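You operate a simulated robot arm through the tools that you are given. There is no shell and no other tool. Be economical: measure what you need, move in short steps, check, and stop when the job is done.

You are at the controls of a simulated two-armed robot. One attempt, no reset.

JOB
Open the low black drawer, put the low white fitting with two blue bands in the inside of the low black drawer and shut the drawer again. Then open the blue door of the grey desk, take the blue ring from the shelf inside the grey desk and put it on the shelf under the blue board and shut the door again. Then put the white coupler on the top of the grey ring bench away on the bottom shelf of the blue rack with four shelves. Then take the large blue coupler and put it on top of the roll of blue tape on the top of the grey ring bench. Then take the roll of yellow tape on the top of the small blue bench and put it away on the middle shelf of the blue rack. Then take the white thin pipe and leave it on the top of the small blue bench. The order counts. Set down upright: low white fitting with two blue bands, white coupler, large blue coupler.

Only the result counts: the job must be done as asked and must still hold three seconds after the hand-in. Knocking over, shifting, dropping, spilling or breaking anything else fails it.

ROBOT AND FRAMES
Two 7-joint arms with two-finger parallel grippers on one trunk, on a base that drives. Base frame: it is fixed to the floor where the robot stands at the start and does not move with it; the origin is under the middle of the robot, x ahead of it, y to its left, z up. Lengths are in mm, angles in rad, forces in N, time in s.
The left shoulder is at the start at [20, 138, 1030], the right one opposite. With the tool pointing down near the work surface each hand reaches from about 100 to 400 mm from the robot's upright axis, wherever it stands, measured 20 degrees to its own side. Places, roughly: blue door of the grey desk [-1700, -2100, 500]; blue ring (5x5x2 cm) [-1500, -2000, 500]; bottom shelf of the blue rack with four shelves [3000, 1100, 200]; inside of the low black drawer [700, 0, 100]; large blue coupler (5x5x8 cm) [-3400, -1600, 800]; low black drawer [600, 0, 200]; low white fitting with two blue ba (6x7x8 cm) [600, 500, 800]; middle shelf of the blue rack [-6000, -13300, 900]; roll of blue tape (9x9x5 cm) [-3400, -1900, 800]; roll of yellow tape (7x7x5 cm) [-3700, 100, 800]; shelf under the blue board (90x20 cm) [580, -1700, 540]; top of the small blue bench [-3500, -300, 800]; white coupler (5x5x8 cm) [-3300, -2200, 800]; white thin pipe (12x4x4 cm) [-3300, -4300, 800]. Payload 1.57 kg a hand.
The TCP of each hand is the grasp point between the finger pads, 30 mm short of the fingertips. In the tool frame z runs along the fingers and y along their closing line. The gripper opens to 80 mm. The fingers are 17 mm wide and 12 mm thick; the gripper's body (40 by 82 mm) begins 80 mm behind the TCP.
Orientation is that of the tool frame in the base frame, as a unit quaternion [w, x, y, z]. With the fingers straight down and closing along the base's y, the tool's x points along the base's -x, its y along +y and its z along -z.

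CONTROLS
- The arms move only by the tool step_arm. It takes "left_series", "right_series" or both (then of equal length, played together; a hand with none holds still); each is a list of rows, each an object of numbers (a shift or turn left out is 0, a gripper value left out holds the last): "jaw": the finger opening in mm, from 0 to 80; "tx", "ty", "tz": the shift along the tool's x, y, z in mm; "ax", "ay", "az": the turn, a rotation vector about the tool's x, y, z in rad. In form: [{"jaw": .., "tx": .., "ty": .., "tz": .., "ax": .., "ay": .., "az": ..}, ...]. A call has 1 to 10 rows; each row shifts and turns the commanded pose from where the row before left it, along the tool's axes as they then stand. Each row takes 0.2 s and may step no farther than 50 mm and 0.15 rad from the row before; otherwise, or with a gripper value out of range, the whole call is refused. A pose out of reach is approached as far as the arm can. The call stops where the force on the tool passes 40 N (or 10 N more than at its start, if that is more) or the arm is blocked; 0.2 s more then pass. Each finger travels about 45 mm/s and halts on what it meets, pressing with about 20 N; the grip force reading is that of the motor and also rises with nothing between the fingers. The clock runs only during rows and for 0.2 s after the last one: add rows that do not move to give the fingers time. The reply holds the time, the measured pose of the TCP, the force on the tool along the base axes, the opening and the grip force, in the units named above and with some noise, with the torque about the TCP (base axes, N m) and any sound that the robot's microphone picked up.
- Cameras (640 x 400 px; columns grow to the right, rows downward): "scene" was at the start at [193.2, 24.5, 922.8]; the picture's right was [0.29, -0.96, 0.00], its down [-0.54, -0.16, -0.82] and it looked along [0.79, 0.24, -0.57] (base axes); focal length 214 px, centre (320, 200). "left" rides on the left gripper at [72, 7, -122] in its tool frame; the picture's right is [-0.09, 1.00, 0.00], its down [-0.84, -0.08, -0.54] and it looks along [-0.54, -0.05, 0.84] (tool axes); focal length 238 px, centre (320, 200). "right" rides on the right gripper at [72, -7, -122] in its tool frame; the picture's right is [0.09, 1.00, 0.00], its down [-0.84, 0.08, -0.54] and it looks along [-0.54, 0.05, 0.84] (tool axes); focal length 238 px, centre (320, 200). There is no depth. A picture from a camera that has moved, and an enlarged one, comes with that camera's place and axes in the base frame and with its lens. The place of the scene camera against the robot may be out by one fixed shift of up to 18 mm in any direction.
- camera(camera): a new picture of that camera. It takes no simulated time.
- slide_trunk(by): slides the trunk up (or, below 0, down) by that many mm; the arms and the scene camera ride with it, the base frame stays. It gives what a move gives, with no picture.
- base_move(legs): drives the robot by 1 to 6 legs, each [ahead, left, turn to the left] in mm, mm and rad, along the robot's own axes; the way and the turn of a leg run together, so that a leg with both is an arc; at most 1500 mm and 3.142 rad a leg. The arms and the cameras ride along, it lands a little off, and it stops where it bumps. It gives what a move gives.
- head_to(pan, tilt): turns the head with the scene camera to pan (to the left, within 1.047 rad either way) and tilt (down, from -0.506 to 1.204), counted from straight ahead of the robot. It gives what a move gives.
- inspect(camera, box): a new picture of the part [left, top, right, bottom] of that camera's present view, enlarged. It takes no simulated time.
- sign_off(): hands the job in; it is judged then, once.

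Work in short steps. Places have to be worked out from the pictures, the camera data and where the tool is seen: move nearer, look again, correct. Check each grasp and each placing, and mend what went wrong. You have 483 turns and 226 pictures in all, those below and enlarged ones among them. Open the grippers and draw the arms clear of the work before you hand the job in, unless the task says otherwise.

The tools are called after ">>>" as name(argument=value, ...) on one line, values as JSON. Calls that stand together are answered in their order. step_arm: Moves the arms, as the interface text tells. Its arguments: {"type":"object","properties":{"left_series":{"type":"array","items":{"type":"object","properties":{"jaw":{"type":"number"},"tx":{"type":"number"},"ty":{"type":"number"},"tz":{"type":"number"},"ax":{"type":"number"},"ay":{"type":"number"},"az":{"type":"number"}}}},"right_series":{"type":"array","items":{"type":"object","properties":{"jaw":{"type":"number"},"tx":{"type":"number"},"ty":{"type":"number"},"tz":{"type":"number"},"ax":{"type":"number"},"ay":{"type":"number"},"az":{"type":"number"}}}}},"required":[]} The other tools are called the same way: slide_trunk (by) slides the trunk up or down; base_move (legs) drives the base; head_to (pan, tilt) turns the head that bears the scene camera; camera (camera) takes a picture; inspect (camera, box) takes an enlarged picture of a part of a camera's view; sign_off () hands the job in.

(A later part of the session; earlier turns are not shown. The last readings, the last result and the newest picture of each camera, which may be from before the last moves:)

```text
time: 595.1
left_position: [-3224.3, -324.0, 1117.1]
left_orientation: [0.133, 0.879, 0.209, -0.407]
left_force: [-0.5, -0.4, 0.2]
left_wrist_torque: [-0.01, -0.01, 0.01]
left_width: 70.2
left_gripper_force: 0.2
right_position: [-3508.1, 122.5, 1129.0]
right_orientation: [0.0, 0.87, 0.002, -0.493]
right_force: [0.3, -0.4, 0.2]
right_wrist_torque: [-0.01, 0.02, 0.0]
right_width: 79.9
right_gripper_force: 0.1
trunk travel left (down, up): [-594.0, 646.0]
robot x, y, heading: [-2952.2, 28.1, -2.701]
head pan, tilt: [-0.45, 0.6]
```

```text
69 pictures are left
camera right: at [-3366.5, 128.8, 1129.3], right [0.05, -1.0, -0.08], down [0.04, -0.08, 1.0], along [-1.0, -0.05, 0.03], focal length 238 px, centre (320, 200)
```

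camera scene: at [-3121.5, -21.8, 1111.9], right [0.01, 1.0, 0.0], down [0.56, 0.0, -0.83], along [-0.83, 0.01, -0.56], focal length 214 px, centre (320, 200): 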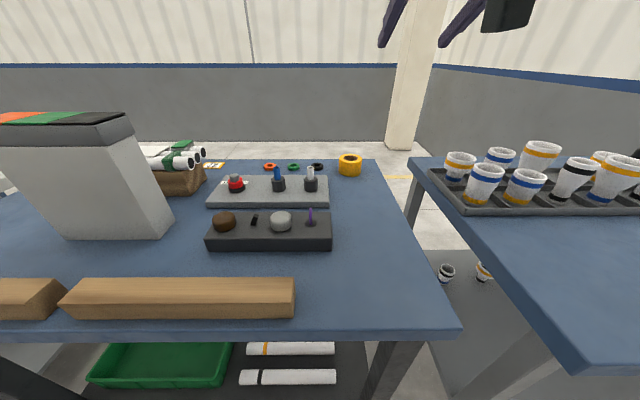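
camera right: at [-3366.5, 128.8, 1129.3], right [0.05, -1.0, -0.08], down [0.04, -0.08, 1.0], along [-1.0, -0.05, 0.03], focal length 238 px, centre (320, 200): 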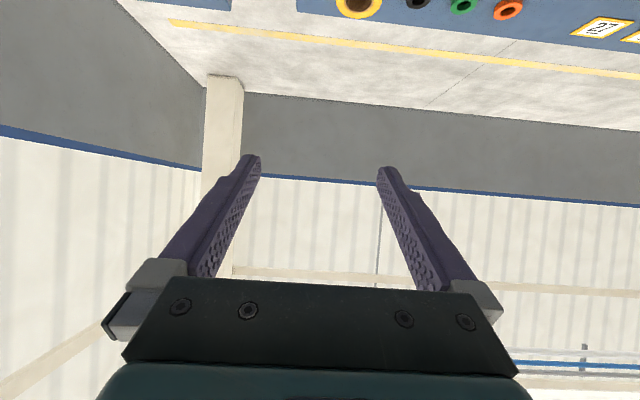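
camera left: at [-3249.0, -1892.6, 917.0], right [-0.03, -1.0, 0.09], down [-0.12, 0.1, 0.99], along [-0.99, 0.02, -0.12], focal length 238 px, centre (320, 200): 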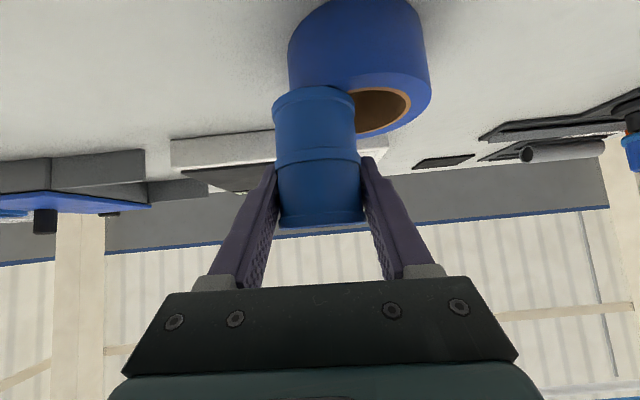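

The tape's hole is seen at (-3724, 81). I shift the hand in line, lower the trunk, and move up to short of the tape.

>>> step_arm(right_series=[{"ty": 20}, {"ty": 21}, {}])

>>> slide_trunk(by=-160)

>>> step_arm(right_series=[{"tz": 20.6, "tx": 34.3}, {"tz": 20.6, "tx": 34.3}, {"tz": 10, "tx": -6}, {}])

>>> camera(camera="right")

```text
time: 596.0
left_position: [-3224.8, -324.2, 1116.3]
left_orientation: [0.132, 0.879, 0.208, -0.408]
left_force: [-0.3, 0.9, -0.6]
left_wrist_torque: [-0.01, -0.01, 0.02]
left_width: 70.1
left_gripper_force: 0.0
right_position: [-3508.0, 79.8, 1129.4]
right_orientation: [0.001, 0.87, 0.002, -0.493]
right_force: [-0.7, 0.2, 0.1]
right_wrist_torque: [0.0, -0.01, 0.0]
right_width: 80.1
right_gripper_force: 0.1
trunk travel left (down, up): [-594.0, 646.0]
robot x, y, heading: [-2949.1, 22.1, -2.7]
head pan, tilt: [-0.45, 0.6]
```

```text
time: 597.8
left_position: [-3224.9, -324.4, 957.3]
left_orientation: [0.134, 0.879, 0.208, -0.407]
left_force: [-0.1, -0.1, -0.4]
left_wrist_torque: [-0.02, -0.02, -0.01]
left_width: 69.7
left_gripper_force: 0.0
right_position: [-3508.5, 80.4, 969.1]
right_orientation: [0.001, 0.87, 0.002, -0.493]
right_force: [1.0, -0.8, -0.4]
right_wrist_torque: [0.03, 0.0, 0.02]
right_width: 80.0
right_gripper_force: 0.2
trunk travel left (down, up): [-434.0, 806.0]
robot x, y, heading: [-2956.0, 21.8, -2.7]
head pan, tilt: [-0.45, 0.6]
```

```text
time: 598.8
left_position: [-3223.5, -322.8, 956.1]
left_orientation: [0.134, 0.879, 0.209, -0.407]
left_force: [-0.7, -0.3, 0.1]
left_wrist_torque: [-0.01, -0.06, -0.02]
left_width: 70.0
left_gripper_force: 0.0
right_position: [-3520.6, 79.5, 888.4]
right_orientation: [0.001, 0.87, 0.003, -0.493]
right_force: [0.4, 0.4, -0.3]
right_wrist_torque: [0.01, 0.03, 0.0]
right_width: 79.8
right_gripper_force: 0.0
trunk travel left (down, up): [-434.0, 806.0]
robot x, y, heading: [-2952.0, 20.7, -2.699]
head pan, tilt: [-0.45, 0.6]
```

```text
68 pictures are left
camera right: at [-3378.6, 87.8, 889.0], right [0.05, -1.0, -0.08], down [0.04, -0.08, 1.0], along [-1.0, -0.05, 0.03], focal length 238 px, centre (320, 200)
```

right: 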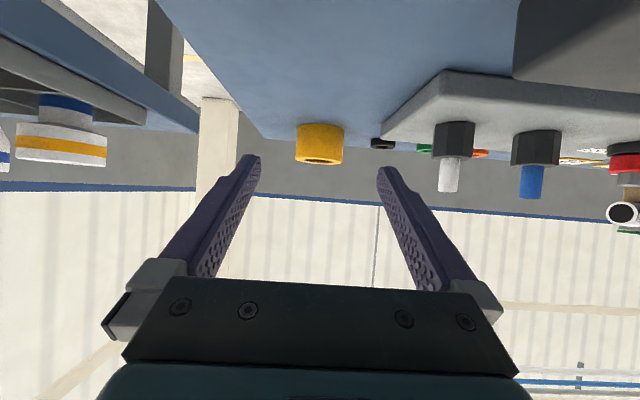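

The tape is at (-3733, 76). I drive 70 mm west and extend the arm 90 at this height, then check alignment.

>>> base_move(legs=[[63, -30, 0]])

>>> step_arm(right_series=[{"tz": 34.3, "tx": -20.6, "ty": 2}, {"tz": 34.3, "tx": -20.6}, {}])

>>> camera(camera="right")

```text
time: 599.8
left_position: [-3294.7, -324.2, 956.5]
left_orientation: [0.133, 0.879, 0.208, -0.407]
left_force: [-0.1, 0.2, -0.1]
left_wrist_torque: [0.0, -0.01, 0.01]
left_width: 69.9
left_gripper_force: 0.0
right_position: [-3591.0, 80.4, 889.7]
right_orientation: [0.001, 0.87, 0.002, -0.493]
right_force: [0.6, -0.8, 0.0]
right_wrist_torque: [0.02, -0.01, 0.02]
right_width: 79.7
right_gripper_force: 0.0
trunk travel left (down, up): [-434.0, 806.0]
robot x, y, heading: [-3024.5, 18.8, -2.703]
head pan, tilt: [-0.45, 0.6]
```

```text
time: 600.6
left_position: [-3294.3, -324.8, 957.5]
left_orientation: [0.134, 0.879, 0.208, -0.408]
left_force: [0.4, 0.5, -0.7]
left_wrist_torque: [-0.01, 0.01, 0.02]
left_width: 70.0
left_gripper_force: 0.1
right_position: [-3669.7, 77.4, 890.1]
right_orientation: [0.001, 0.87, 0.002, -0.493]
right_force: [0.6, 0.1, -0.2]
right_wrist_torque: [0.0, 0.02, -0.01]
right_width: 80.0
right_gripper_force: 0.1
trunk travel left (down, up): [-434.0, 806.0]
robot x, y, heading: [-3018.7, 20.1, -2.695]
head pan, tilt: [-0.45, 0.6]
```

```text
67 pictures are left
camera right: at [-3529.0, 85.3, 889.7], right [0.05, -1.0, -0.08], down [0.04, -0.08, 1.0], along [-1.0, -0.06, 0.03], focal length 238 px, centre (320, 200)
```

right: 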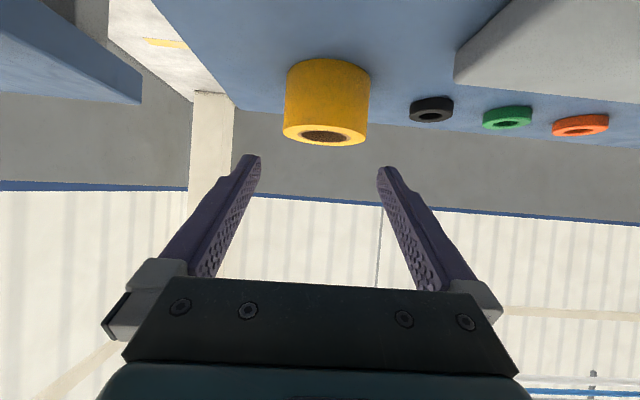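

Nearly aligned (2 mm off). I drive 35 mm more, extend to above the tape, and check.

>>> base_move(legs=[[32, -15, 0]])

>>> step_arm(right_series=[{"tz": 10, "tx": -6, "ty": 1}, {}])

>>> camera(camera="right")

```text
time: 601.5
left_position: [-3329.0, -324.9, 957.7]
left_orientation: [0.134, 0.879, 0.208, -0.408]
left_force: [-0.6, -0.1, -0.8]
left_wrist_torque: [-0.01, -0.03, 0.0]
left_width: 69.9
left_gripper_force: 0.0
right_position: [-3705.3, 78.3, 890.2]
right_orientation: [0.001, 0.87, 0.003, -0.493]
right_force: [-0.4, 0.1, 0.5]
right_wrist_torque: [0.02, -0.02, 0.0]
right_width: 80.0
right_gripper_force: 0.0
trunk travel left (down, up): [-434.0, 806.0]
robot x, y, heading: [-3056.8, 21.1, -2.701]
head pan, tilt: [-0.45, 0.6]
```

```text
time: 602.1
left_position: [-3328.5, -324.9, 955.8]
left_orientation: [0.133, 0.879, 0.208, -0.407]
left_force: [0.3, 0.5, 0.4]
left_wrist_torque: [-0.03, -0.04, 0.0]
left_width: 70.1
left_gripper_force: 0.0
right_position: [-3717.9, 76.7, 889.8]
right_orientation: [0.001, 0.869, 0.003, -0.494]
right_force: [0.2, 0.6, 0.4]
right_wrist_torque: [-0.02, -0.01, 0.03]
right_width: 79.7
right_gripper_force: 0.1
trunk travel left (down, up): [-434.0, 806.0]
robot x, y, heading: [-3054.0, 19.4, -2.701]
head pan, tilt: [-0.45, 0.6]
```

```text
66 pictures are left
camera right: at [-3575.3, 84.7, 889.1], right [0.05, -1.0, -0.08], down [0.04, -0.08, 1.0], along [-1.0, -0.05, 0.03], focal length 238 px, centre (320, 200)
```

right: 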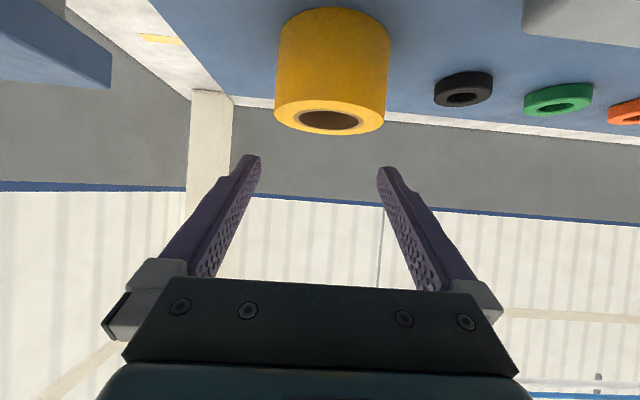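

The tape centre is at (-3728, 75). I shift 2 mm and lower the open fingers around it in steps.

>>> step_arm(right_series=[{"ty": 2, "jaw": 80}, {"tz": 7.7, "tx": 12.9}, {"tz": 7.7, "tx": 12.9}, {}])

>>> camera(camera="right")

```text
time: 603.1
left_position: [-3329.3, -325.3, 956.8]
left_orientation: [0.133, 0.879, 0.208, -0.407]
left_force: [-0.4, 0.0, -1.0]
left_wrist_torque: [0.02, 0.0, 0.03]
left_width: 70.0
left_gripper_force: 0.1
right_position: [-3716.9, 75.0, 858.5]
right_orientation: [0.001, 0.87, 0.002, -0.493]
right_force: [0.5, -0.7, -0.3]
right_wrist_torque: [-0.01, 0.02, 0.01]
right_width: 79.7
right_gripper_force: 0.0
trunk travel left (down, up): [-434.0, 806.0]
robot x, y, heading: [-3055.3, 23.7, -2.699]
head pan, tilt: [-0.45, 0.6]
```

```text
65 pictures are left
camera right: at [-3575.5, 82.6, 858.8], right [0.05, -1.0, -0.08], down [0.04, -0.08, 1.0], along [-1.0, -0.05, 0.03], focal length 238 px, centre (320, 200)
```

right: 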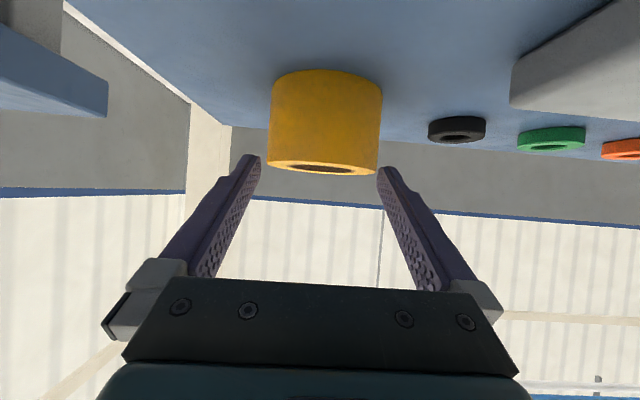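

The tape is ~4 mm toward the right finger; I shift the hand 4 mm and continue down.

>>> step_arm(right_series=[{"ty": 4}, {"tz": 5.1, "tx": 8.6}, {"tz": 5.1, "tx": 8.6}, {}])

>>> camera(camera="right")

```text
time: 604.1
left_position: [-3329.5, -324.4, 956.8]
left_orientation: [0.134, 0.879, 0.209, -0.408]
left_force: [-0.2, 0.4, 0.6]
left_wrist_torque: [0.0, 0.01, 0.01]
left_width: 70.0
left_gripper_force: 0.0
right_position: [-3716.2, 70.5, 840.2]
right_orientation: [0.001, 0.87, 0.002, -0.493]
right_force: [-0.1, 0.5, -0.1]
right_wrist_torque: [0.01, 0.0, -0.01]
right_width: 79.9
right_gripper_force: 0.1
trunk travel left (down, up): [-434.0, 806.0]
robot x, y, heading: [-3055.8, 23.8, -2.699]
head pan, tilt: [-0.45, 0.6]
```

```text
64 pictures are left
camera right: at [-3574.9, 78.9, 839.3], right [0.05, -1.0, -0.08], down [0.04, -0.08, 1.0], along [-1.0, -0.05, 0.03], focal length 238 px, centre (320, 200)
```

right: 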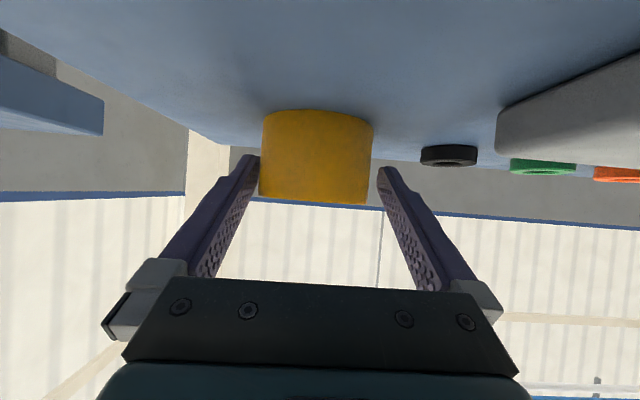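

Both sides clear now. I lower 8 mm more and close.

>>> step_arm(right_series=[{"tz": 4.1, "tx": 6.9}, {}, {"jaw": 55}, {}, {}, {}])

>>> camera(camera="right")

```text
time: 605.5
left_position: [-3328.1, -324.7, 956.1]
left_orientation: [0.134, 0.879, 0.209, -0.407]
left_force: [0.1, 0.1, -0.8]
left_wrist_torque: [0.03, 0.0, -0.02]
left_width: 69.9
left_gripper_force: 0.2
right_position: [-3717.2, 71.9, 832.7]
right_orientation: [0.001, 0.87, 0.003, -0.494]
right_force: [-0.6, 1.3, -0.5]
right_wrist_torque: [-0.03, 0.05, -0.02]
right_width: 66.4
right_gripper_force: 20.0
trunk travel left (down, up): [-434.0, 806.0]
robot x, y, heading: [-3052.8, 18.9, -2.696]
head pan, tilt: [-0.45, 0.6]
```

```text
63 pictures are left
camera right: at [-3574.6, 79.1, 831.3], right [0.05, -1.0, -0.08], down [0.04, -0.08, 1.0], along [-1.0, -0.05, 0.03], focal length 238 px, centre (320, 200)
```

right: 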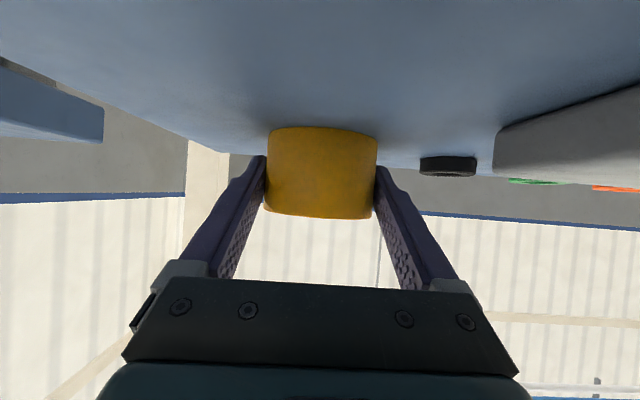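

Gripped at 66 mm. I lift it with arm and trunk, then back away.

>>> step_arm(right_series=[{"tz": -5.1, "tx": -8.6, "jaw": 50}, {"tz": -10.3, "tx": -17.1}, {"tz": -15.4, "tx": -25.7}, {}])

>>> slide_trunk(by=150)

>>> base_move(legs=[[-200, 95, 0], [-250, 120, 0]])

>>> camera(camera="right")

>>> camera(camera="scene")

```text
time: 606.5
left_position: [-3328.8, -325.3, 956.6]
left_orientation: [0.133, 0.879, 0.209, -0.407]
left_force: [0.0, 0.0, -0.2]
left_wrist_torque: [-0.01, 0.0, 0.0]
left_width: 70.0
left_gripper_force: 0.0
right_position: [-3717.8, 72.4, 892.3]
right_orientation: [0.001, 0.87, 0.003, -0.492]
right_force: [-0.5, -0.7, -0.5]
right_wrist_torque: [-0.01, 0.01, 0.02]
right_width: 66.6
right_gripper_force: 20.0
trunk travel left (down, up): [-434.0, 806.0]
robot x, y, heading: [-3057.1, 23.2, -2.698]
head pan, tilt: [-0.45, 0.6]
```

```text
time: 608.2
left_position: [-3328.5, -325.6, 1106.6]
left_orientation: [0.134, 0.879, 0.208, -0.408]
left_force: [1.0, 0.0, -0.3]
left_wrist_torque: [0.0, 0.01, 0.01]
left_width: 69.7
left_gripper_force: 0.1
right_position: [-3718.1, 71.0, 1041.2]
right_orientation: [0.001, 0.87, 0.002, -0.493]
right_force: [0.3, 0.5, -1.5]
right_wrist_torque: [-0.03, -0.02, -0.01]
right_width: 66.2
right_gripper_force: 19.8
trunk travel left (down, up): [-584.0, 656.0]
robot x, y, heading: [-3056.4, 17.8, -2.701]
head pan, tilt: [-0.45, 0.6]
```

```text
time: 611.5
left_position: [-2832.5, -325.7, 1106.3]
left_orientation: [0.132, 0.88, 0.204, -0.407]
left_force: [-0.3, -0.6, 0.7]
left_wrist_torque: [-0.01, -0.02, 0.01]
left_width: 70.1
left_gripper_force: 0.1
right_position: [-3219.8, 72.9, 1042.0]
right_orientation: [-0.001, 0.87, -0.001, -0.493]
right_force: [-0.2, 0.1, -1.4]
right_wrist_torque: [-0.01, -0.01, -0.02]
right_width: 66.2
right_gripper_force: 19.7
trunk travel left (down, up): [-584.0, 656.0]
robot x, y, heading: [-2562.4, 19.0, -2.711]
head pan, tilt: [-0.45, 0.6]
```

```text
62 pictures are left
camera right: at [-3076.9, 79.9, 1042.2], right [0.04, -1.0, -0.08], down [0.03, -0.08, 1.0], along [-1.0, -0.05, 0.03], focal length 238 px, centre (320, 200)
```

right: 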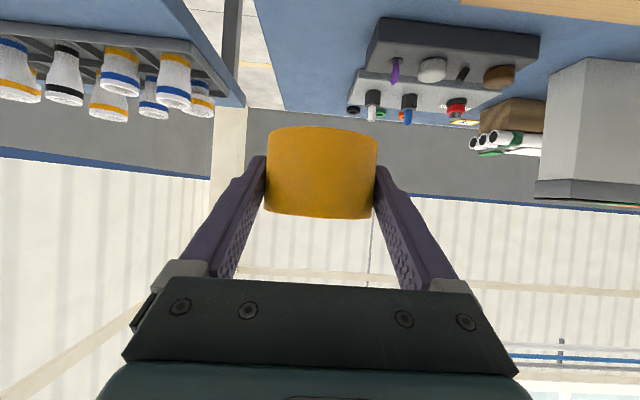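

```text
61 pictures are left
camera scene: at [-2727.6, -24.2, 1101.8], right [0.02, 1.0, 0.0], down [0.57, -0.01, -0.82], along [-0.82, 0.01, -0.57], focal length 214 px, centre (320, 200)
```

scene: 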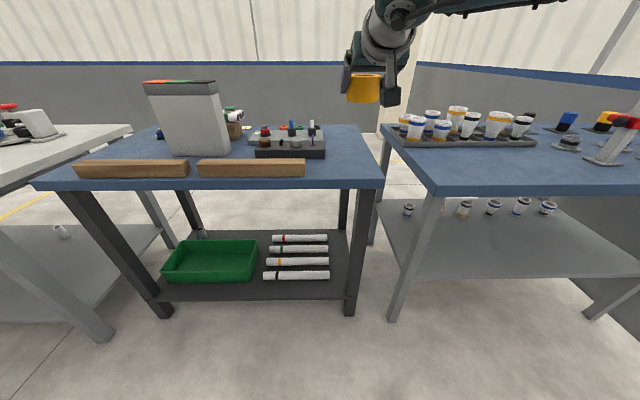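

The tape is held and nothing else moved. Now the long way to the blue rack: I retract the arm, turn south, and drive down the aisle and then west.

>>> step_arm(right_series=[{"tz": -34.3, "tx": 20.6}, {"tz": -34.3, "tx": 20.6}, {"tz": -34.3, "tx": 20.6}, {"tz": -34.3, "tx": 20.6}, {}])

>>> base_move(legs=[[0, 0, 1.14], [1450, 60, 0], [1450, 0, 0], [250, 0, 0], [0, 0, -1.571]])

>>> head_to(pan=0.3, tilt=0.3)

>>> camera(camera="scene")

```text
time: 612.6
left_position: [-2833.0, -326.1, 1107.4]
left_orientation: [0.132, 0.88, 0.205, -0.408]
left_force: [0.2, 0.4, 0.3]
left_wrist_torque: [0.02, 0.06, 0.0]
left_width: 70.1
left_gripper_force: 0.1
right_position: [-3058.6, 73.9, 1040.9]
right_orientation: [-0.002, 0.87, -0.002, -0.494]
right_force: [0.5, -0.5, -1.6]
right_wrist_torque: [0.02, -0.01, -0.04]
right_width: 66.6
right_gripper_force: 19.9
trunk travel left (down, up): [-584.0, 656.0]
robot x, y, heading: [-2556.1, 16.3, -2.71]
head pan, tilt: [-0.45, 0.6]
```

```text
time: 635.0
left_position: [-2764.9, -3372.6, 1106.1]
left_orientation: [0.051, 0.903, 0.031, -0.426]
left_force: [-0.3, 0.8, 0.2]
left_wrist_torque: [-0.01, 0.0, 0.0]
left_width: 70.1
left_gripper_force: 0.0
right_position: [-2821.1, -2917.1, 1040.4]
right_orientation: [-0.097, 0.853, -0.17, -0.484]
right_force: [0.6, -0.4, -1.2]
right_wrist_torque: [0.0, -0.02, -0.01]
right_width: 66.3
right_gripper_force: 20.4
trunk travel left (down, up): [-584.0, 656.0]
robot x, y, heading: [-2376.8, -3160.3, -3.1]
head pan, tilt: [-0.45, 0.6]
```

```text
time: 636.1
left_position: [-2765.0, -3373.0, 1107.8]
left_orientation: [0.052, 0.903, 0.031, -0.425]
left_force: [0.3, 0.3, 0.2]
left_wrist_torque: [0.03, 0.01, 0.01]
left_width: 70.1
left_gripper_force: 0.0
right_position: [-2822.2, -2916.6, 1041.9]
right_orientation: [-0.097, 0.852, -0.17, -0.485]
right_force: [0.6, -0.2, -0.5]
right_wrist_torque: [-0.02, -0.01, 0.03]
right_width: 66.1
right_gripper_force: 20.1
trunk travel left (down, up): [-584.0, 656.0]
robot x, y, heading: [-2379.7, -3157.9, -3.099]
head pan, tilt: [0.3, 0.3]
```

```text
60 pictures are left
camera scene: at [-2559.1, -3196.2, 1129.3], right [-0.34, 0.94, 0.0], down [0.28, 0.1, -0.96], along [-0.9, -0.32, -0.3], focal length 214 px, centre (320, 200)
```

scene: 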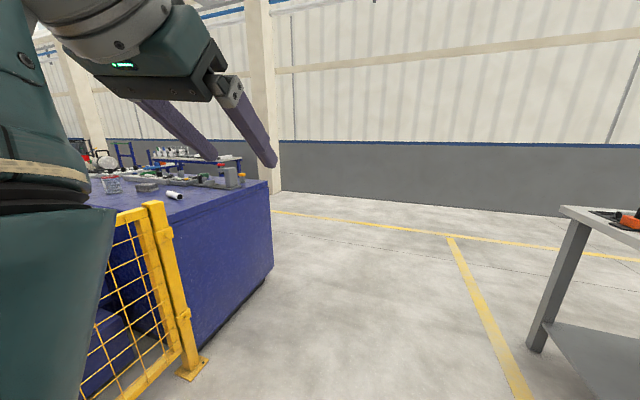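

I pass by the blue machine with the white thin pipe on its top (noted at about (-3330, -4307)). I drive west 2300, turn south and look.

>>> base_move(legs=[[1400, 0, 0], [900, 0, 0], [0, 0, 1.53]])

>>> head_to(pan=0.0, tilt=0.2)

>>> camera(camera="scene")

```text
time: 651.2
left_position: [-4498.1, -3594.0, 1106.4]
left_orientation: [0.331, 0.633, 0.645, -0.273]
left_force: [0.2, 0.1, 0.2]
left_wrist_torque: [0.01, -0.03, 0.0]
left_width: 70.1
left_gripper_force: 0.1
right_position: [-4956.2, -3630.6, 1041.1]
right_orientation: [0.264, 0.735, 0.466, -0.417]
right_force: [-1.2, 0.0, -1.3]
right_wrist_torque: [0.01, -0.04, 0.02]
right_width: 65.9
right_gripper_force: 20.0
trunk travel left (down, up): [-584.0, 656.0]
robot x, y, heading: [-4694.5, -3202.0, -1.577]
head pan, tilt: [0.3, 0.3]
```

```text
time: 652.0
left_position: [-4499.0, -3595.6, 1106.6]
left_orientation: [0.331, 0.632, 0.646, -0.272]
left_force: [-0.3, -0.1, 0.8]
left_wrist_torque: [0.03, 0.05, 0.04]
left_width: 70.2
left_gripper_force: 0.1
right_position: [-4956.4, -3629.5, 1040.3]
right_orientation: [0.264, 0.735, 0.466, -0.417]
right_force: [-0.2, -0.1, -1.4]
right_wrist_torque: [-0.01, 0.01, -0.02]
right_width: 65.9
right_gripper_force: 20.0
trunk travel left (down, up): [-584.0, 656.0]
robot x, y, heading: [-4692.3, -3199.6, -1.575]
head pan, tilt: [0.0, 0.201]
```

```text
59 pictures are left
camera scene: at [-4684.0, -3393.7, 1138.6], right [-1.0, 0.0, 0.0], down [0.0, 0.2, -0.98], along [0.0, -0.98, -0.2], focal length 214 px, centre (320, 200)
```

scene: 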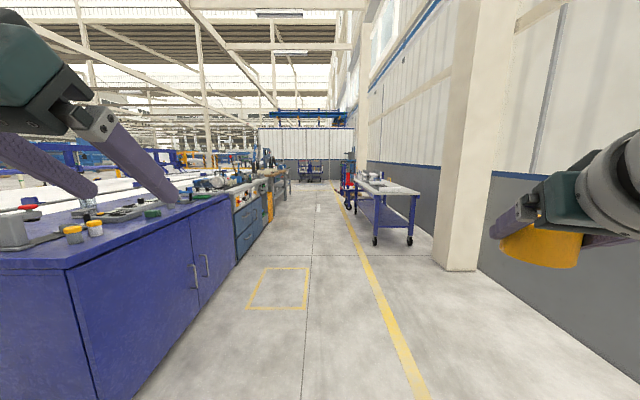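

A clear corridor leads south at x≈-4700. I drive 7 m along it.

>>> base_move(legs=[[1450, 0, 0], [1450, 0, 0], [1450, 0, 0], [1450, 0, 0], [1200, 0, 0]])

>>> head_to(pan=-0.2, tilt=0.2)

>>> camera(camera="scene")

```text
time: 685.2
left_position: [-4304.6, -10558.0, 1106.9]
left_orientation: [0.338, 0.615, 0.662, -0.263]
left_force: [0.5, 1.0, 0.4]
left_wrist_torque: [0.0, 0.02, -0.01]
left_width: 70.2
left_gripper_force: 0.0
right_position: [-4758.9, -10617.9, 1041.2]
right_orientation: [0.275, 0.721, 0.486, -0.41]
right_force: [-0.1, -0.1, -1.6]
right_wrist_torque: [0.04, -0.01, -0.02]
right_width: 65.2
right_gripper_force: 20.1
trunk travel left (down, up): [-584.0, 656.0]
robot x, y, heading: [-4522.0, -10175.9, -1.521]
head pan, tilt: [0.0, 0.201]
```

```text
time: 686.0
left_position: [-4304.5, -10559.5, 1107.3]
left_orientation: [0.339, 0.613, 0.664, -0.262]
left_force: [-0.7, -0.9, -0.1]
left_wrist_torque: [-0.03, -0.07, 0.0]
left_width: 70.1
left_gripper_force: 0.1
right_position: [-4760.1, -10617.4, 1041.4]
right_orientation: [0.275, 0.721, 0.486, -0.409]
right_force: [0.9, -0.5, -1.4]
right_wrist_torque: [0.01, -0.04, 0.03]
right_width: 65.1
right_gripper_force: 19.8
trunk travel left (down, up): [-584.0, 656.0]
robot x, y, heading: [-4522.3, -10170.4, -1.524]
head pan, tilt: [-0.201, 0.201]
```

```text
58 pictures are left
camera scene: at [-4520.7, -10367.2, 1138.6], right [-0.99, 0.15, 0.0], down [0.03, 0.2, -0.98], along [-0.15, -0.97, -0.2], focal length 214 px, centre (320, 200)
```

scene: 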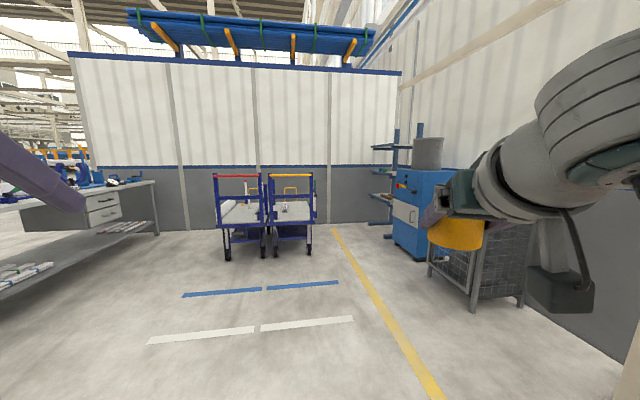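

I can see the blue rack in the corner at about (-6030, -13390), behind a blue machine. I drive to about (-5150, -12660) and look.

>>> base_move(legs=[[1350, -270, 0], [1140, -230, 0]])

>>> head_to(pan=-0.8, tilt=0.25)

>>> camera(camera="scene")

```text
time: 698.3
left_position: [-4755.3, -13055.6, 1108.0]
left_orientation: [0.333, 0.628, 0.65, -0.27]
left_force: [0.2, -0.1, 0.1]
left_wrist_torque: [-0.01, -0.02, 0.02]
left_width: 70.1
left_gripper_force: 0.0
right_position: [-5212.1, -13096.5, 1040.7]
right_orientation: [0.266, 0.731, 0.471, -0.415]
right_force: [0.9, 0.3, -1.5]
right_wrist_torque: [0.05, 0.01, 0.04]
right_width: 65.2
right_gripper_force: 19.9
trunk travel left (down, up): [-584.0, 656.0]
robot x, y, heading: [-4955.9, -12665.8, -1.564]
head pan, tilt: [-0.201, 0.201]
```

```text
time: 699.3
left_position: [-4755.4, -13055.6, 1107.2]
left_orientation: [0.333, 0.628, 0.649, -0.27]
left_force: [-0.4, 0.5, 1.0]
left_wrist_torque: [-0.02, -0.01, -0.02]
left_width: 70.0
left_gripper_force: 0.0
right_position: [-5212.4, -13097.4, 1041.5]
right_orientation: [0.267, 0.731, 0.471, -0.415]
right_force: [0.7, 0.1, -0.9]
right_wrist_torque: [0.02, 0.05, 0.0]
right_width: 65.5
right_gripper_force: 20.3
trunk travel left (down, up): [-584.0, 656.0]
robot x, y, heading: [-4955.2, -12661.7, -1.558]
head pan, tilt: [-0.799, 0.25]
```

```text
57 pictures are left
camera scene: at [-5011.8, -12830.2, 1134.1], right [-0.7, 0.71, 0.0], down [0.18, 0.17, -0.97], along [-0.69, -0.68, -0.25], focal length 214 px, centre (320, 200)
```

scene: 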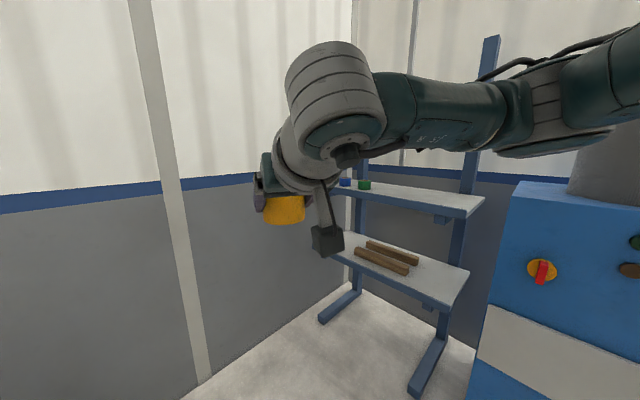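

The rack has shelves on blue posts. I move 250 west, turn to face it and shift south for a clear view.

>>> base_move(legs=[[0, -220, 0], [0, 0, -1.58], [0, 480, 0]])

>>> head_to(pan=0.0, tilt=0.3)

>>> camera(camera="scene")

```text
time: 707.2
left_position: [-5542.2, -13351.8, 1106.7]
left_orientation: [0.05, 0.903, 0.027, -0.425]
left_force: [0.4, -0.6, -0.4]
left_wrist_torque: [-0.02, 0.01, -0.03]
left_width: 70.1
left_gripper_force: 0.0
right_position: [-5596.4, -12895.6, 1039.4]
right_orientation: [-0.099, 0.853, -0.174, -0.482]
right_force: [0.3, -0.4, -1.7]
right_wrist_torque: [0.0, -0.03, -0.01]
right_width: 65.3
right_gripper_force: 20.0
trunk travel left (down, up): [-584.0, 656.0]
robot x, y, heading: [-5157.5, -13145.9, -3.106]
head pan, tilt: [-0.799, 0.25]
```

```text
time: 708.3
left_position: [-5542.9, -13353.0, 1107.5]
left_orientation: [0.05, 0.903, 0.027, -0.426]
left_force: [-0.3, -1.1, -0.4]
left_wrist_torque: [-0.03, -0.01, 0.02]
left_width: 69.8
left_gripper_force: 0.1
right_position: [-5594.9, -12895.7, 1041.5]
right_orientation: [-0.099, 0.852, -0.174, -0.484]
right_force: [0.1, 1.2, -1.8]
right_wrist_torque: [0.0, 0.0, 0.02]
right_width: 65.1
right_gripper_force: 20.1
trunk travel left (down, up): [-584.0, 656.0]
robot x, y, heading: [-5152.6, -13142.6, -3.107]
head pan, tilt: [0.0, 0.3]
```

```text
56 pictures are left
camera scene: at [-5340.1, -13150.1, 1129.3], right [-0.03, 1.0, 0.0], down [0.3, 0.01, -0.96], along [-0.95, -0.03, -0.3], focal length 214 px, centre (320, 200)
```

scene: 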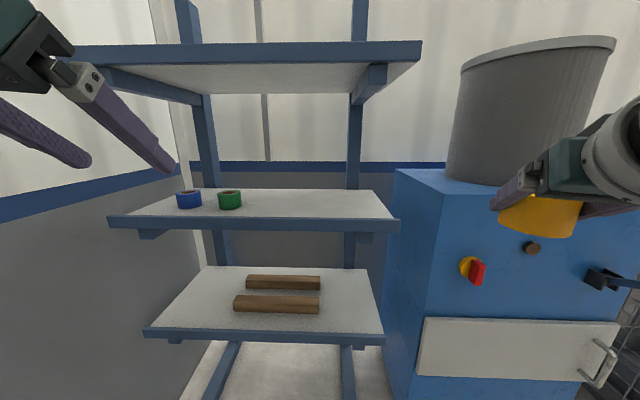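

The middle shelf (z≈900) holds a blue and a green tape; there's free space at y≈-13200. I straighten the tool, bring it inward and extend.

>>> step_arm(right_series=[{"ax": -0.115, "az": -0.069}, {"ax": -0.115, "az": -0.069}, {"ax": -0.115, "az": -0.069}, {"ty": 35}, {"ty": 35}, {"ty": 30}, {"tz": 34.3, "tx": -20.6}, {"tz": 34.3, "tx": -20.6}, {}])

>>> base_move(legs=[[200, 210, -0.034]])

>>> camera(camera="scene")

>>> camera(camera="right")

```text
time: 710.3
left_position: [-5542.6, -13352.4, 1106.7]
left_orientation: [0.05, 0.903, 0.027, -0.425]
left_force: [-0.1, 0.0, 0.4]
left_wrist_torque: [0.0, 0.01, 0.0]
left_width: 70.1
left_gripper_force: 0.1
right_position: [-5675.7, -12996.0, 1040.2]
right_orientation: [0.0, 0.871, 0.0, -0.492]
right_force: [0.6, -0.1, -2.0]
right_wrist_torque: [0.04, -0.02, -0.02]
right_width: 65.2
right_gripper_force: 20.0
trunk travel left (down, up): [-584.0, 656.0]
robot x, y, heading: [-5153.6, -13141.6, -3.102]
head pan, tilt: [0.0, 0.3]
```

```text
time: 712.3
left_position: [-5743.2, -13552.1, 1107.1]
left_orientation: [0.042, 0.903, 0.01, -0.427]
left_force: [0.8, -0.7, 0.4]
left_wrist_torque: [0.02, 0.04, 0.07]
left_width: 69.9
left_gripper_force: 0.0
right_position: [-5861.9, -13191.9, 1040.1]
right_orientation: [-0.01, 0.87, -0.016, -0.492]
right_force: [-0.1, 0.2, -2.2]
right_wrist_torque: [-0.02, -0.01, 0.03]
right_width: 65.2
right_gripper_force: 19.6
trunk travel left (down, up): [-584.0, 656.0]
robot x, y, heading: [-5345.7, -13357.8, 3.139]
head pan, tilt: [0.0, 0.3]
```

```text
55 pictures are left
camera scene: at [-5532.5, -13357.5, 1129.3], right [0.0, 1.0, 0.0], down [0.3, 0.0, -0.96], along [-0.96, 0.0, -0.3], focal length 214 px, centre (320, 200)
```

scene: 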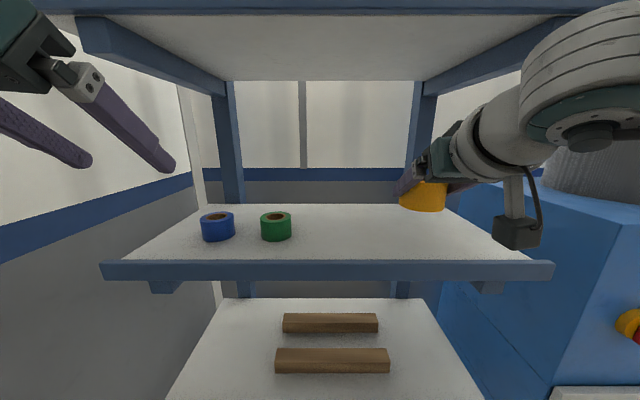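

```text
54 pictures are left
camera right: at [-5720.3, -13189.8, 1040.3], right [0.01, -1.0, -0.08], down [0.03, -0.08, 1.0], along [-1.0, -0.01, 0.03], focal length 238 px, centre (320, 200)
```

right: 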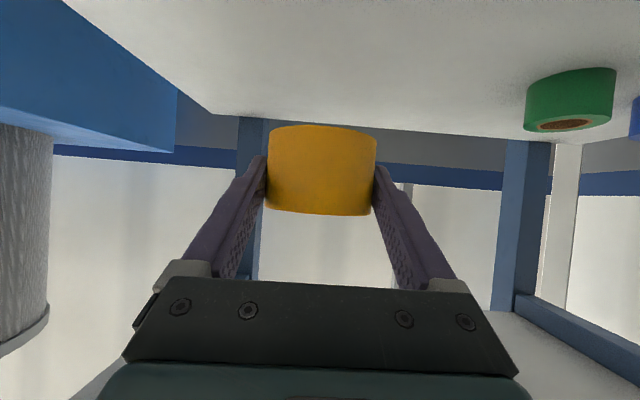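

I lower the trunk 75, drive 60 and extend 66 so the tape is over the middle shelf, then lower.

>>> slide_trunk(by=-70)

>>> base_move(legs=[[65, 0, 0]])

>>> step_arm(right_series=[{"tz": 25.7, "tx": -15.4}, {"tz": 25.7, "tx": -15.4}, {"tz": 5.1, "tx": 8.6}, {}])

>>> camera(camera="right")

>>> camera(camera="scene")

```text
time: 713.4
left_position: [-5742.9, -13552.3, 1035.9]
left_orientation: [0.041, 0.904, 0.009, -0.426]
left_force: [0.3, 0.3, 0.0]
left_wrist_torque: [-0.03, -0.03, 0.03]
left_width: 70.1
left_gripper_force: 0.1
right_position: [-5862.1, -13190.5, 970.4]
right_orientation: [-0.009, 0.87, -0.015, -0.493]
right_force: [0.7, -0.1, -1.3]
right_wrist_torque: [-0.05, -0.01, 0.0]
right_width: 65.0
right_gripper_force: 20.0
trunk travel left (down, up): [-514.0, 726.0]
robot x, y, heading: [-5351.5, -13355.6, 3.141]
head pan, tilt: [0.0, 0.3]
```

```text
time: 714.4
left_position: [-5808.6, -13550.8, 1036.1]
left_orientation: [0.042, 0.904, 0.01, -0.426]
left_force: [-0.3, 0.3, 0.3]
left_wrist_torque: [0.03, 0.01, -0.03]
left_width: 70.2
left_gripper_force: 0.1
right_position: [-5928.8, -13190.4, 970.0]
right_orientation: [-0.01, 0.87, -0.016, -0.493]
right_force: [0.1, 0.5, -1.2]
right_wrist_torque: [0.0, 0.0, -0.02]
right_width: 65.3
right_gripper_force: 19.7
trunk travel left (down, up): [-514.0, 726.0]
robot x, y, heading: [-5413.1, -13355.6, 3.136]
head pan, tilt: [0.0, 0.3]
```

```text
time: 715.4
left_position: [-5808.1, -13551.9, 1037.2]
left_orientation: [0.042, 0.903, 0.01, -0.427]
left_force: [-0.2, -0.4, -0.1]
left_wrist_torque: [-0.01, -0.02, -0.02]
left_width: 69.9
left_gripper_force: 0.0
right_position: [-5986.4, -13189.0, 960.3]
right_orientation: [-0.01, 0.87, -0.016, -0.493]
right_force: [-1.3, -0.2, -2.4]
right_wrist_torque: [0.0, 0.01, 0.01]
right_width: 65.2
right_gripper_force: 19.8
trunk travel left (down, up): [-514.0, 726.0]
robot x, y, heading: [-5411.7, -13358.5, 3.139]
head pan, tilt: [0.0, 0.3]
```

```text
53 pictures are left
camera right: at [-5844.0, -13187.7, 959.8], right [0.01, -1.0, -0.08], down [0.03, -0.08, 1.0], along [-1.0, -0.01, 0.03], focal length 238 px, centre (320, 200)
```

right: 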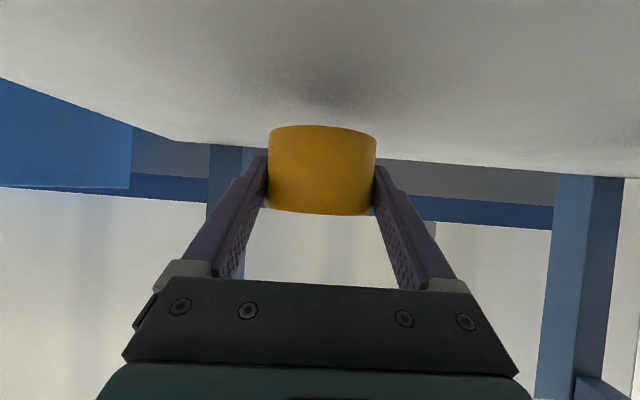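

```text
52 pictures are left
camera scene: at [-5597.9, -13357.1, 1059.3], right [0.0, 1.0, 0.0], down [0.3, 0.0, -0.96], along [-0.96, 0.0, -0.3], focal length 214 px, centre (320, 200)
```

scene: 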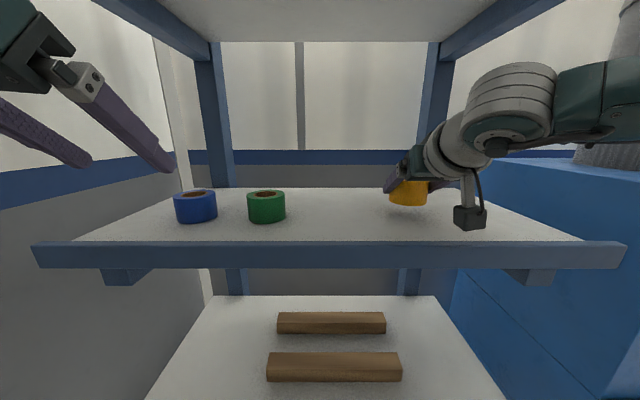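

Good position over the shelf. I lower in small steps until contact.

>>> step_arm(right_series=[{"tz": 2.6, "tx": 4.3}, {"tz": 2.6, "tx": 4.3}, {"tz": 2.1, "tx": 3.4}, {"tz": 1.5, "tx": 2.6}, {}])

>>> step_arm(right_series=[{"tz": 1.5, "tx": 2.6}, {"tz": 1.5, "tx": 2.6}, {}])

```text
time: 716.6
left_position: [-5807.1, -13551.9, 1036.2]
left_orientation: [0.042, 0.903, 0.01, -0.427]
left_force: [0.2, 0.0, -0.3]
left_wrist_torque: [-0.01, 0.0, 0.02]
left_width: 70.0
left_gripper_force: 0.1
right_position: [-5987.8, -13188.1, 942.2]
right_orientation: [-0.009, 0.87, -0.016, -0.492]
right_force: [0.1, 0.1, -0.3]
right_wrist_torque: [0.0, -0.02, -0.01]
right_width: 65.1
right_gripper_force: 20.0
trunk travel left (down, up): [-514.0, 726.0]
robot x, y, heading: [-5409.8, -13359.3, 3.135]
head pan, tilt: [0.0, 0.3]
```

```text
time: 717.4
left_position: [-5807.4, -13551.2, 1037.1]
left_orientation: [0.042, 0.903, 0.011, -0.427]
left_force: [-0.9, -0.2, 0.5]
left_wrist_torque: [-0.02, 0.03, -0.02]
left_width: 70.1
left_gripper_force: 0.1
right_position: [-5986.7, -13188.1, 935.9]
right_orientation: [-0.01, 0.87, -0.016, -0.492]
right_force: [-0.1, -0.3, -1.6]
right_wrist_torque: [0.01, -0.01, 0.01]
right_width: 65.3
right_gripper_force: 19.8
trunk travel left (down, up): [-514.0, 726.0]
robot x, y, heading: [-5413.9, -13358.8, 3.143]
head pan, tilt: [0.0, 0.3]
```

>>> step_arm(right_series=[{"tz": 1.5, "tx": 2.6}, {"tz": 1.5, "tx": 2.6}, {"tz": 1.5, "tx": 2.6}, {}])

>>> step_arm(right_series=[{"tz": 1.5, "tx": 2.6}, {"tz": 1.5, "tx": 2.6}, {}])

```text
time: 718.4
left_position: [-5808.8, -13550.8, 1038.6]
left_orientation: [0.042, 0.903, 0.01, -0.427]
left_force: [0.4, 0.3, -1.0]
left_wrist_torque: [0.01, 0.0, -0.02]
left_width: 69.9
left_gripper_force: 0.1
right_position: [-5988.0, -13188.4, 929.6]
right_orientation: [-0.009, 0.868, -0.015, -0.496]
right_force: [3.8, -2.5, 19.5]
right_wrist_torque: [-0.09, 0.25, 0.07]
right_width: 65.5
right_gripper_force: 19.9
trunk travel left (down, up): [-514.0, 726.0]
robot x, y, heading: [-5413.1, -13352.8, 3.139]
head pan, tilt: [0.0, 0.3]
```

```text
time: 719.2
left_position: [-5808.4, -13551.2, 1037.4]
left_orientation: [0.041, 0.903, 0.009, -0.428]
left_force: [0.6, 0.4, 0.1]
left_wrist_torque: [0.0, 0.02, 0.02]
left_width: 69.9
left_gripper_force: 0.0
right_position: [-5988.2, -13187.8, 924.2]
right_orientation: [-0.01, 0.869, -0.015, -0.494]
right_force: [4.4, -1.2, 19.4]
right_wrist_torque: [-0.11, 0.32, 0.07]
right_width: 65.3
right_gripper_force: 19.7
trunk travel left (down, up): [-514.0, 726.0]
robot x, y, heading: [-5413.6, -13354.3, 3.14]
head pan, tilt: [0.0, 0.3]
```

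In contact. I open fully and lift the hand straight up off the tape.

>>> step_arm(right_series=[{"jaw": 72}, {}, {"jaw": 80}, {}, {}, {"tz": -7.7, "tx": -12.9}, {"tz": -7.7, "tx": -12.9}, {"tz": -10.3, "tx": -17.1}, {"tz": -10.3, "tx": -17.1}, {}])

>>> camera(camera="right")

```text
time: 721.4
left_position: [-5808.1, -13552.0, 1037.7]
left_orientation: [0.042, 0.903, 0.01, -0.428]
left_force: [0.0, 0.3, 0.2]
left_wrist_torque: [0.04, -0.01, 0.02]
left_width: 70.0
left_gripper_force: 0.1
right_position: [-5987.3, -13188.2, 993.6]
right_orientation: [-0.01, 0.87, -0.016, -0.493]
right_force: [0.5, 0.1, 0.0]
right_wrist_torque: [-0.02, 0.02, -0.02]
right_width: 80.0
right_gripper_force: 0.1
trunk travel left (down, up): [-514.0, 726.0]
robot x, y, heading: [-5419.3, -13353.3, 3.133]
head pan, tilt: [0.0, 0.3]
```

```text
51 pictures are left
camera right: at [-5844.8, -13186.4, 993.6], right [0.01, -1.0, -0.08], down [0.03, -0.08, 1.0], along [-1.0, -0.01, 0.03], focal length 238 px, centre (320, 200)
```

right: 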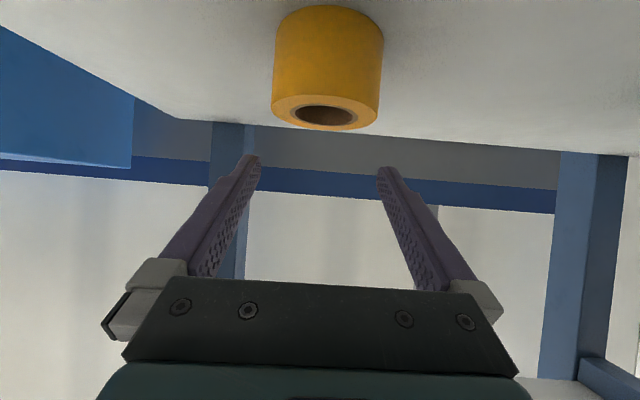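

The tape lies on the middle shelf. I back out, retrace my way north through the corridor.

>>> base_move(legs=[[-260, 0, 0], [0, -700, 0], [-520, 0, 0], [0, 0, -1.57]])

>>> slide_trunk(by=70)

>>> head_to(pan=0.0, tilt=0.2)

>>> camera(camera="scene")

```text
time: 731.5
left_position: [-5040.7, -12503.2, 1037.1]
left_orientation: [-0.129, 0.834, -0.349, -0.408]
left_force: [0.2, -0.1, 0.1]
left_wrist_torque: [-0.02, -0.03, 0.05]
left_width: 70.1
left_gripper_force: 0.0
right_position: [-4897.9, -12121.9, 992.0]
right_orientation: [-0.203, 0.793, -0.359, -0.448]
right_force: [-0.6, -0.2, 0.0]
right_wrist_torque: [0.01, 0.0, 0.04]
right_width: 79.9
right_gripper_force: 0.0
trunk travel left (down, up): [-514.0, 726.0]
robot x, y, heading: [-4628.8, -12657.8, 2.329]
head pan, tilt: [0.0, 0.3]
stopped in leg 4: the robot was blocked; the commanded pose is now the measured one
```

```text
time: 732.6
left_position: [-5039.8, -12504.9, 1106.0]
left_orientation: [-0.128, 0.834, -0.348, -0.408]
left_force: [0.6, -0.3, -0.5]
left_wrist_torque: [0.0, 0.0, -0.01]
left_width: 70.1
left_gripper_force: 0.0
right_position: [-4898.2, -12122.8, 1062.8]
right_orientation: [-0.203, 0.793, -0.36, -0.448]
right_force: [-0.3, -1.0, 0.0]
right_wrist_torque: [-0.02, -0.03, 0.01]
right_width: 80.2
right_gripper_force: 0.1
trunk travel left (down, up): [-584.0, 656.0]
robot x, y, heading: [-4625.1, -12658.8, 2.332]
head pan, tilt: [0.0, 0.3]
```

```text
time: 733.3
left_position: [-5040.5, -12504.2, 1106.0]
left_orientation: [-0.129, 0.833, -0.348, -0.409]
left_force: [-0.1, 0.0, 0.3]
left_wrist_torque: [-0.01, -0.02, -0.01]
left_width: 70.0
left_gripper_force: 0.1
right_position: [-4899.0, -12122.9, 1063.3]
right_orientation: [-0.204, 0.792, -0.359, -0.449]
right_force: [-0.7, -0.4, 0.1]
right_wrist_torque: [-0.01, -0.02, 0.01]
right_width: 80.1
right_gripper_force: 0.1
trunk travel left (down, up): [-584.0, 656.0]
robot x, y, heading: [-4627.7, -12656.1, 2.329]
head pan, tilt: [0.0, 0.201]
```

```text
50 pictures are left
camera scene: at [-4750.7, -12515.7, 1138.6], right [0.73, 0.68, 0.0], down [0.14, -0.15, -0.98], along [-0.67, 0.71, -0.2], focal length 214 px, centre (320, 200)
```

scene: 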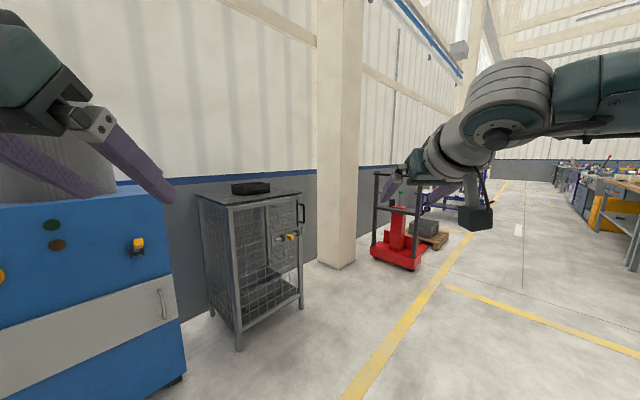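

The turn was blocked, likely by the carts close behind. I move 500 mm north away from them first, then turn around to check the carts.

>>> base_move(legs=[[363, -344, 0]])

>>> base_move(legs=[[0, 0, 1.4]])

>>> head_to(pan=0.7, tilt=0.4)

>>> camera(camera="scene")

```text
time: 736.2
left_position: [-5039.7, -12004.5, 1106.2]
left_orientation: [-0.128, 0.834, -0.347, -0.409]
left_force: [0.5, 0.5, 0.3]
left_wrist_torque: [0.02, -0.02, -0.03]
left_width: 70.2
left_gripper_force: 0.1
right_position: [-4897.5, -11624.1, 1064.3]
right_orientation: [-0.203, 0.794, -0.358, -0.448]
right_force: [-0.2, 0.2, 0.3]
right_wrist_torque: [0.01, -0.01, 0.02]
right_width: 80.2
right_gripper_force: 0.1
trunk travel left (down, up): [-584.0, 656.0]
robot x, y, heading: [-4624.0, -12154.5, 2.331]
head pan, tilt: [0.0, 0.201]
```

```text
time: 740.1
left_position: [-4838.4, -12543.8, 1106.4]
left_orientation: [0.169, 0.859, 0.28, -0.394]
left_force: [0.0, -0.4, 0.3]
left_wrist_torque: [-0.02, 0.0, -0.03]
left_width: 70.0
left_gripper_force: 0.0
right_position: [-5193.0, -12344.7, 1063.1]
right_orientation: [0.138, 0.835, 0.245, -0.473]
right_force: [-0.4, 1.1, -0.8]
right_wrist_torque: [0.01, 0.01, 0.01]
right_width: 80.0
right_gripper_force: 0.2
trunk travel left (down, up): [-584.0, 656.0]
robot x, y, heading: [-4624.9, -12154.3, -2.535]
head pan, tilt: [0.0, 0.201]
```

```text
time: 741.1
left_position: [-4837.5, -12543.3, 1105.7]
left_orientation: [0.171, 0.86, 0.28, -0.392]
left_force: [-0.6, 0.1, -0.5]
left_wrist_torque: [0.0, 0.01, 0.0]
left_width: 70.0
left_gripper_force: 0.1
right_position: [-5193.2, -12345.0, 1062.4]
right_orientation: [0.138, 0.835, 0.245, -0.472]
right_force: [-0.3, -0.3, 0.4]
right_wrist_torque: [0.0, 0.0, 0.02]
right_width: 79.8
right_gripper_force: 0.1
trunk travel left (down, up): [-584.0, 656.0]
robot x, y, heading: [-4627.7, -12159.2, -2.539]
head pan, tilt: [0.7, 0.4]
```

```text
49 pictures are left
camera scene: at [-4731.8, -12301.1, 1122.4], right [-0.94, 0.35, 0.0], down [0.13, 0.34, -0.93], along [-0.32, -0.87, -0.37], focal length 214 px, centre (320, 200)
```

scene: 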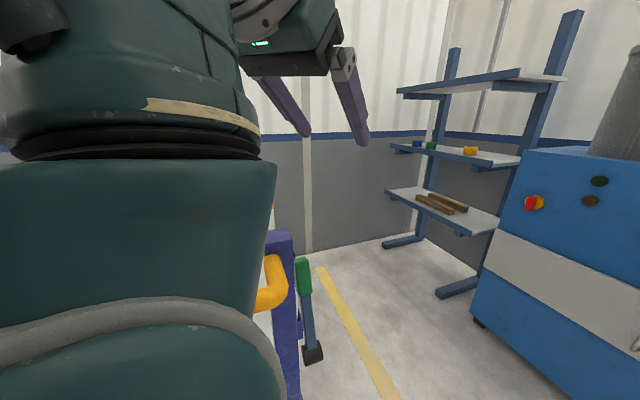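

The yellow tape sits on the middle shelf and the carts appear where they were. I turn north and drive the corridor back.

>>> base_move(legs=[[0, 0, -2.17], [1450, 0, 0], [1450, 0, 0], [1450, 0, 0], [1450, 0, 0]])

>>> camera(camera="scene")

```text
time: 774.0
left_position: [-5035.9, -5959.0, 1106.9]
left_orientation: [-0.265, 0.653, -0.625, -0.335]
left_force: [0.4, 0.3, 0.1]
left_wrist_torque: [0.0, -0.01, -0.01]
left_width: 70.0
left_gripper_force: 0.2
right_position: [-4674.4, -5772.6, 1062.6]
right_orientation: [0.352, -0.61, 0.621, 0.344]
right_force: [0.1, -0.4, 0.3]
right_wrist_torque: [-0.02, -0.02, 0.0]
right_width: 79.9
right_gripper_force: 0.1
trunk travel left (down, up): [-584.0, 656.0]
robot x, y, heading: [-4831.4, -6349.3, 1.584]
head pan, tilt: [0.7, 0.4]
```

```text
48 pictures are left
camera scene: at [-4884.9, -6178.8, 1120.7], right [0.76, 0.65, 0.0], down [0.25, -0.29, -0.92], along [-0.6, 0.7, -0.38], focal length 214 px, centre (320, 200)
```

scene: 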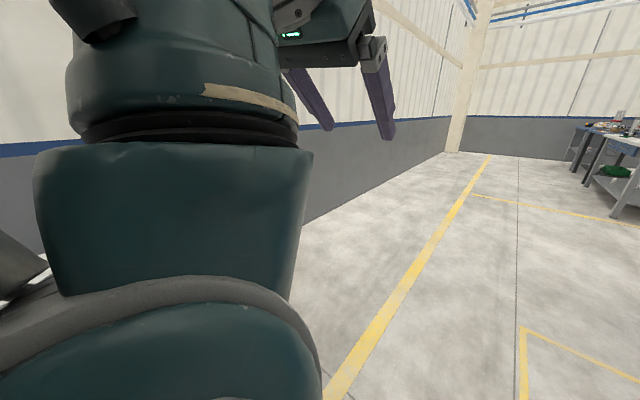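

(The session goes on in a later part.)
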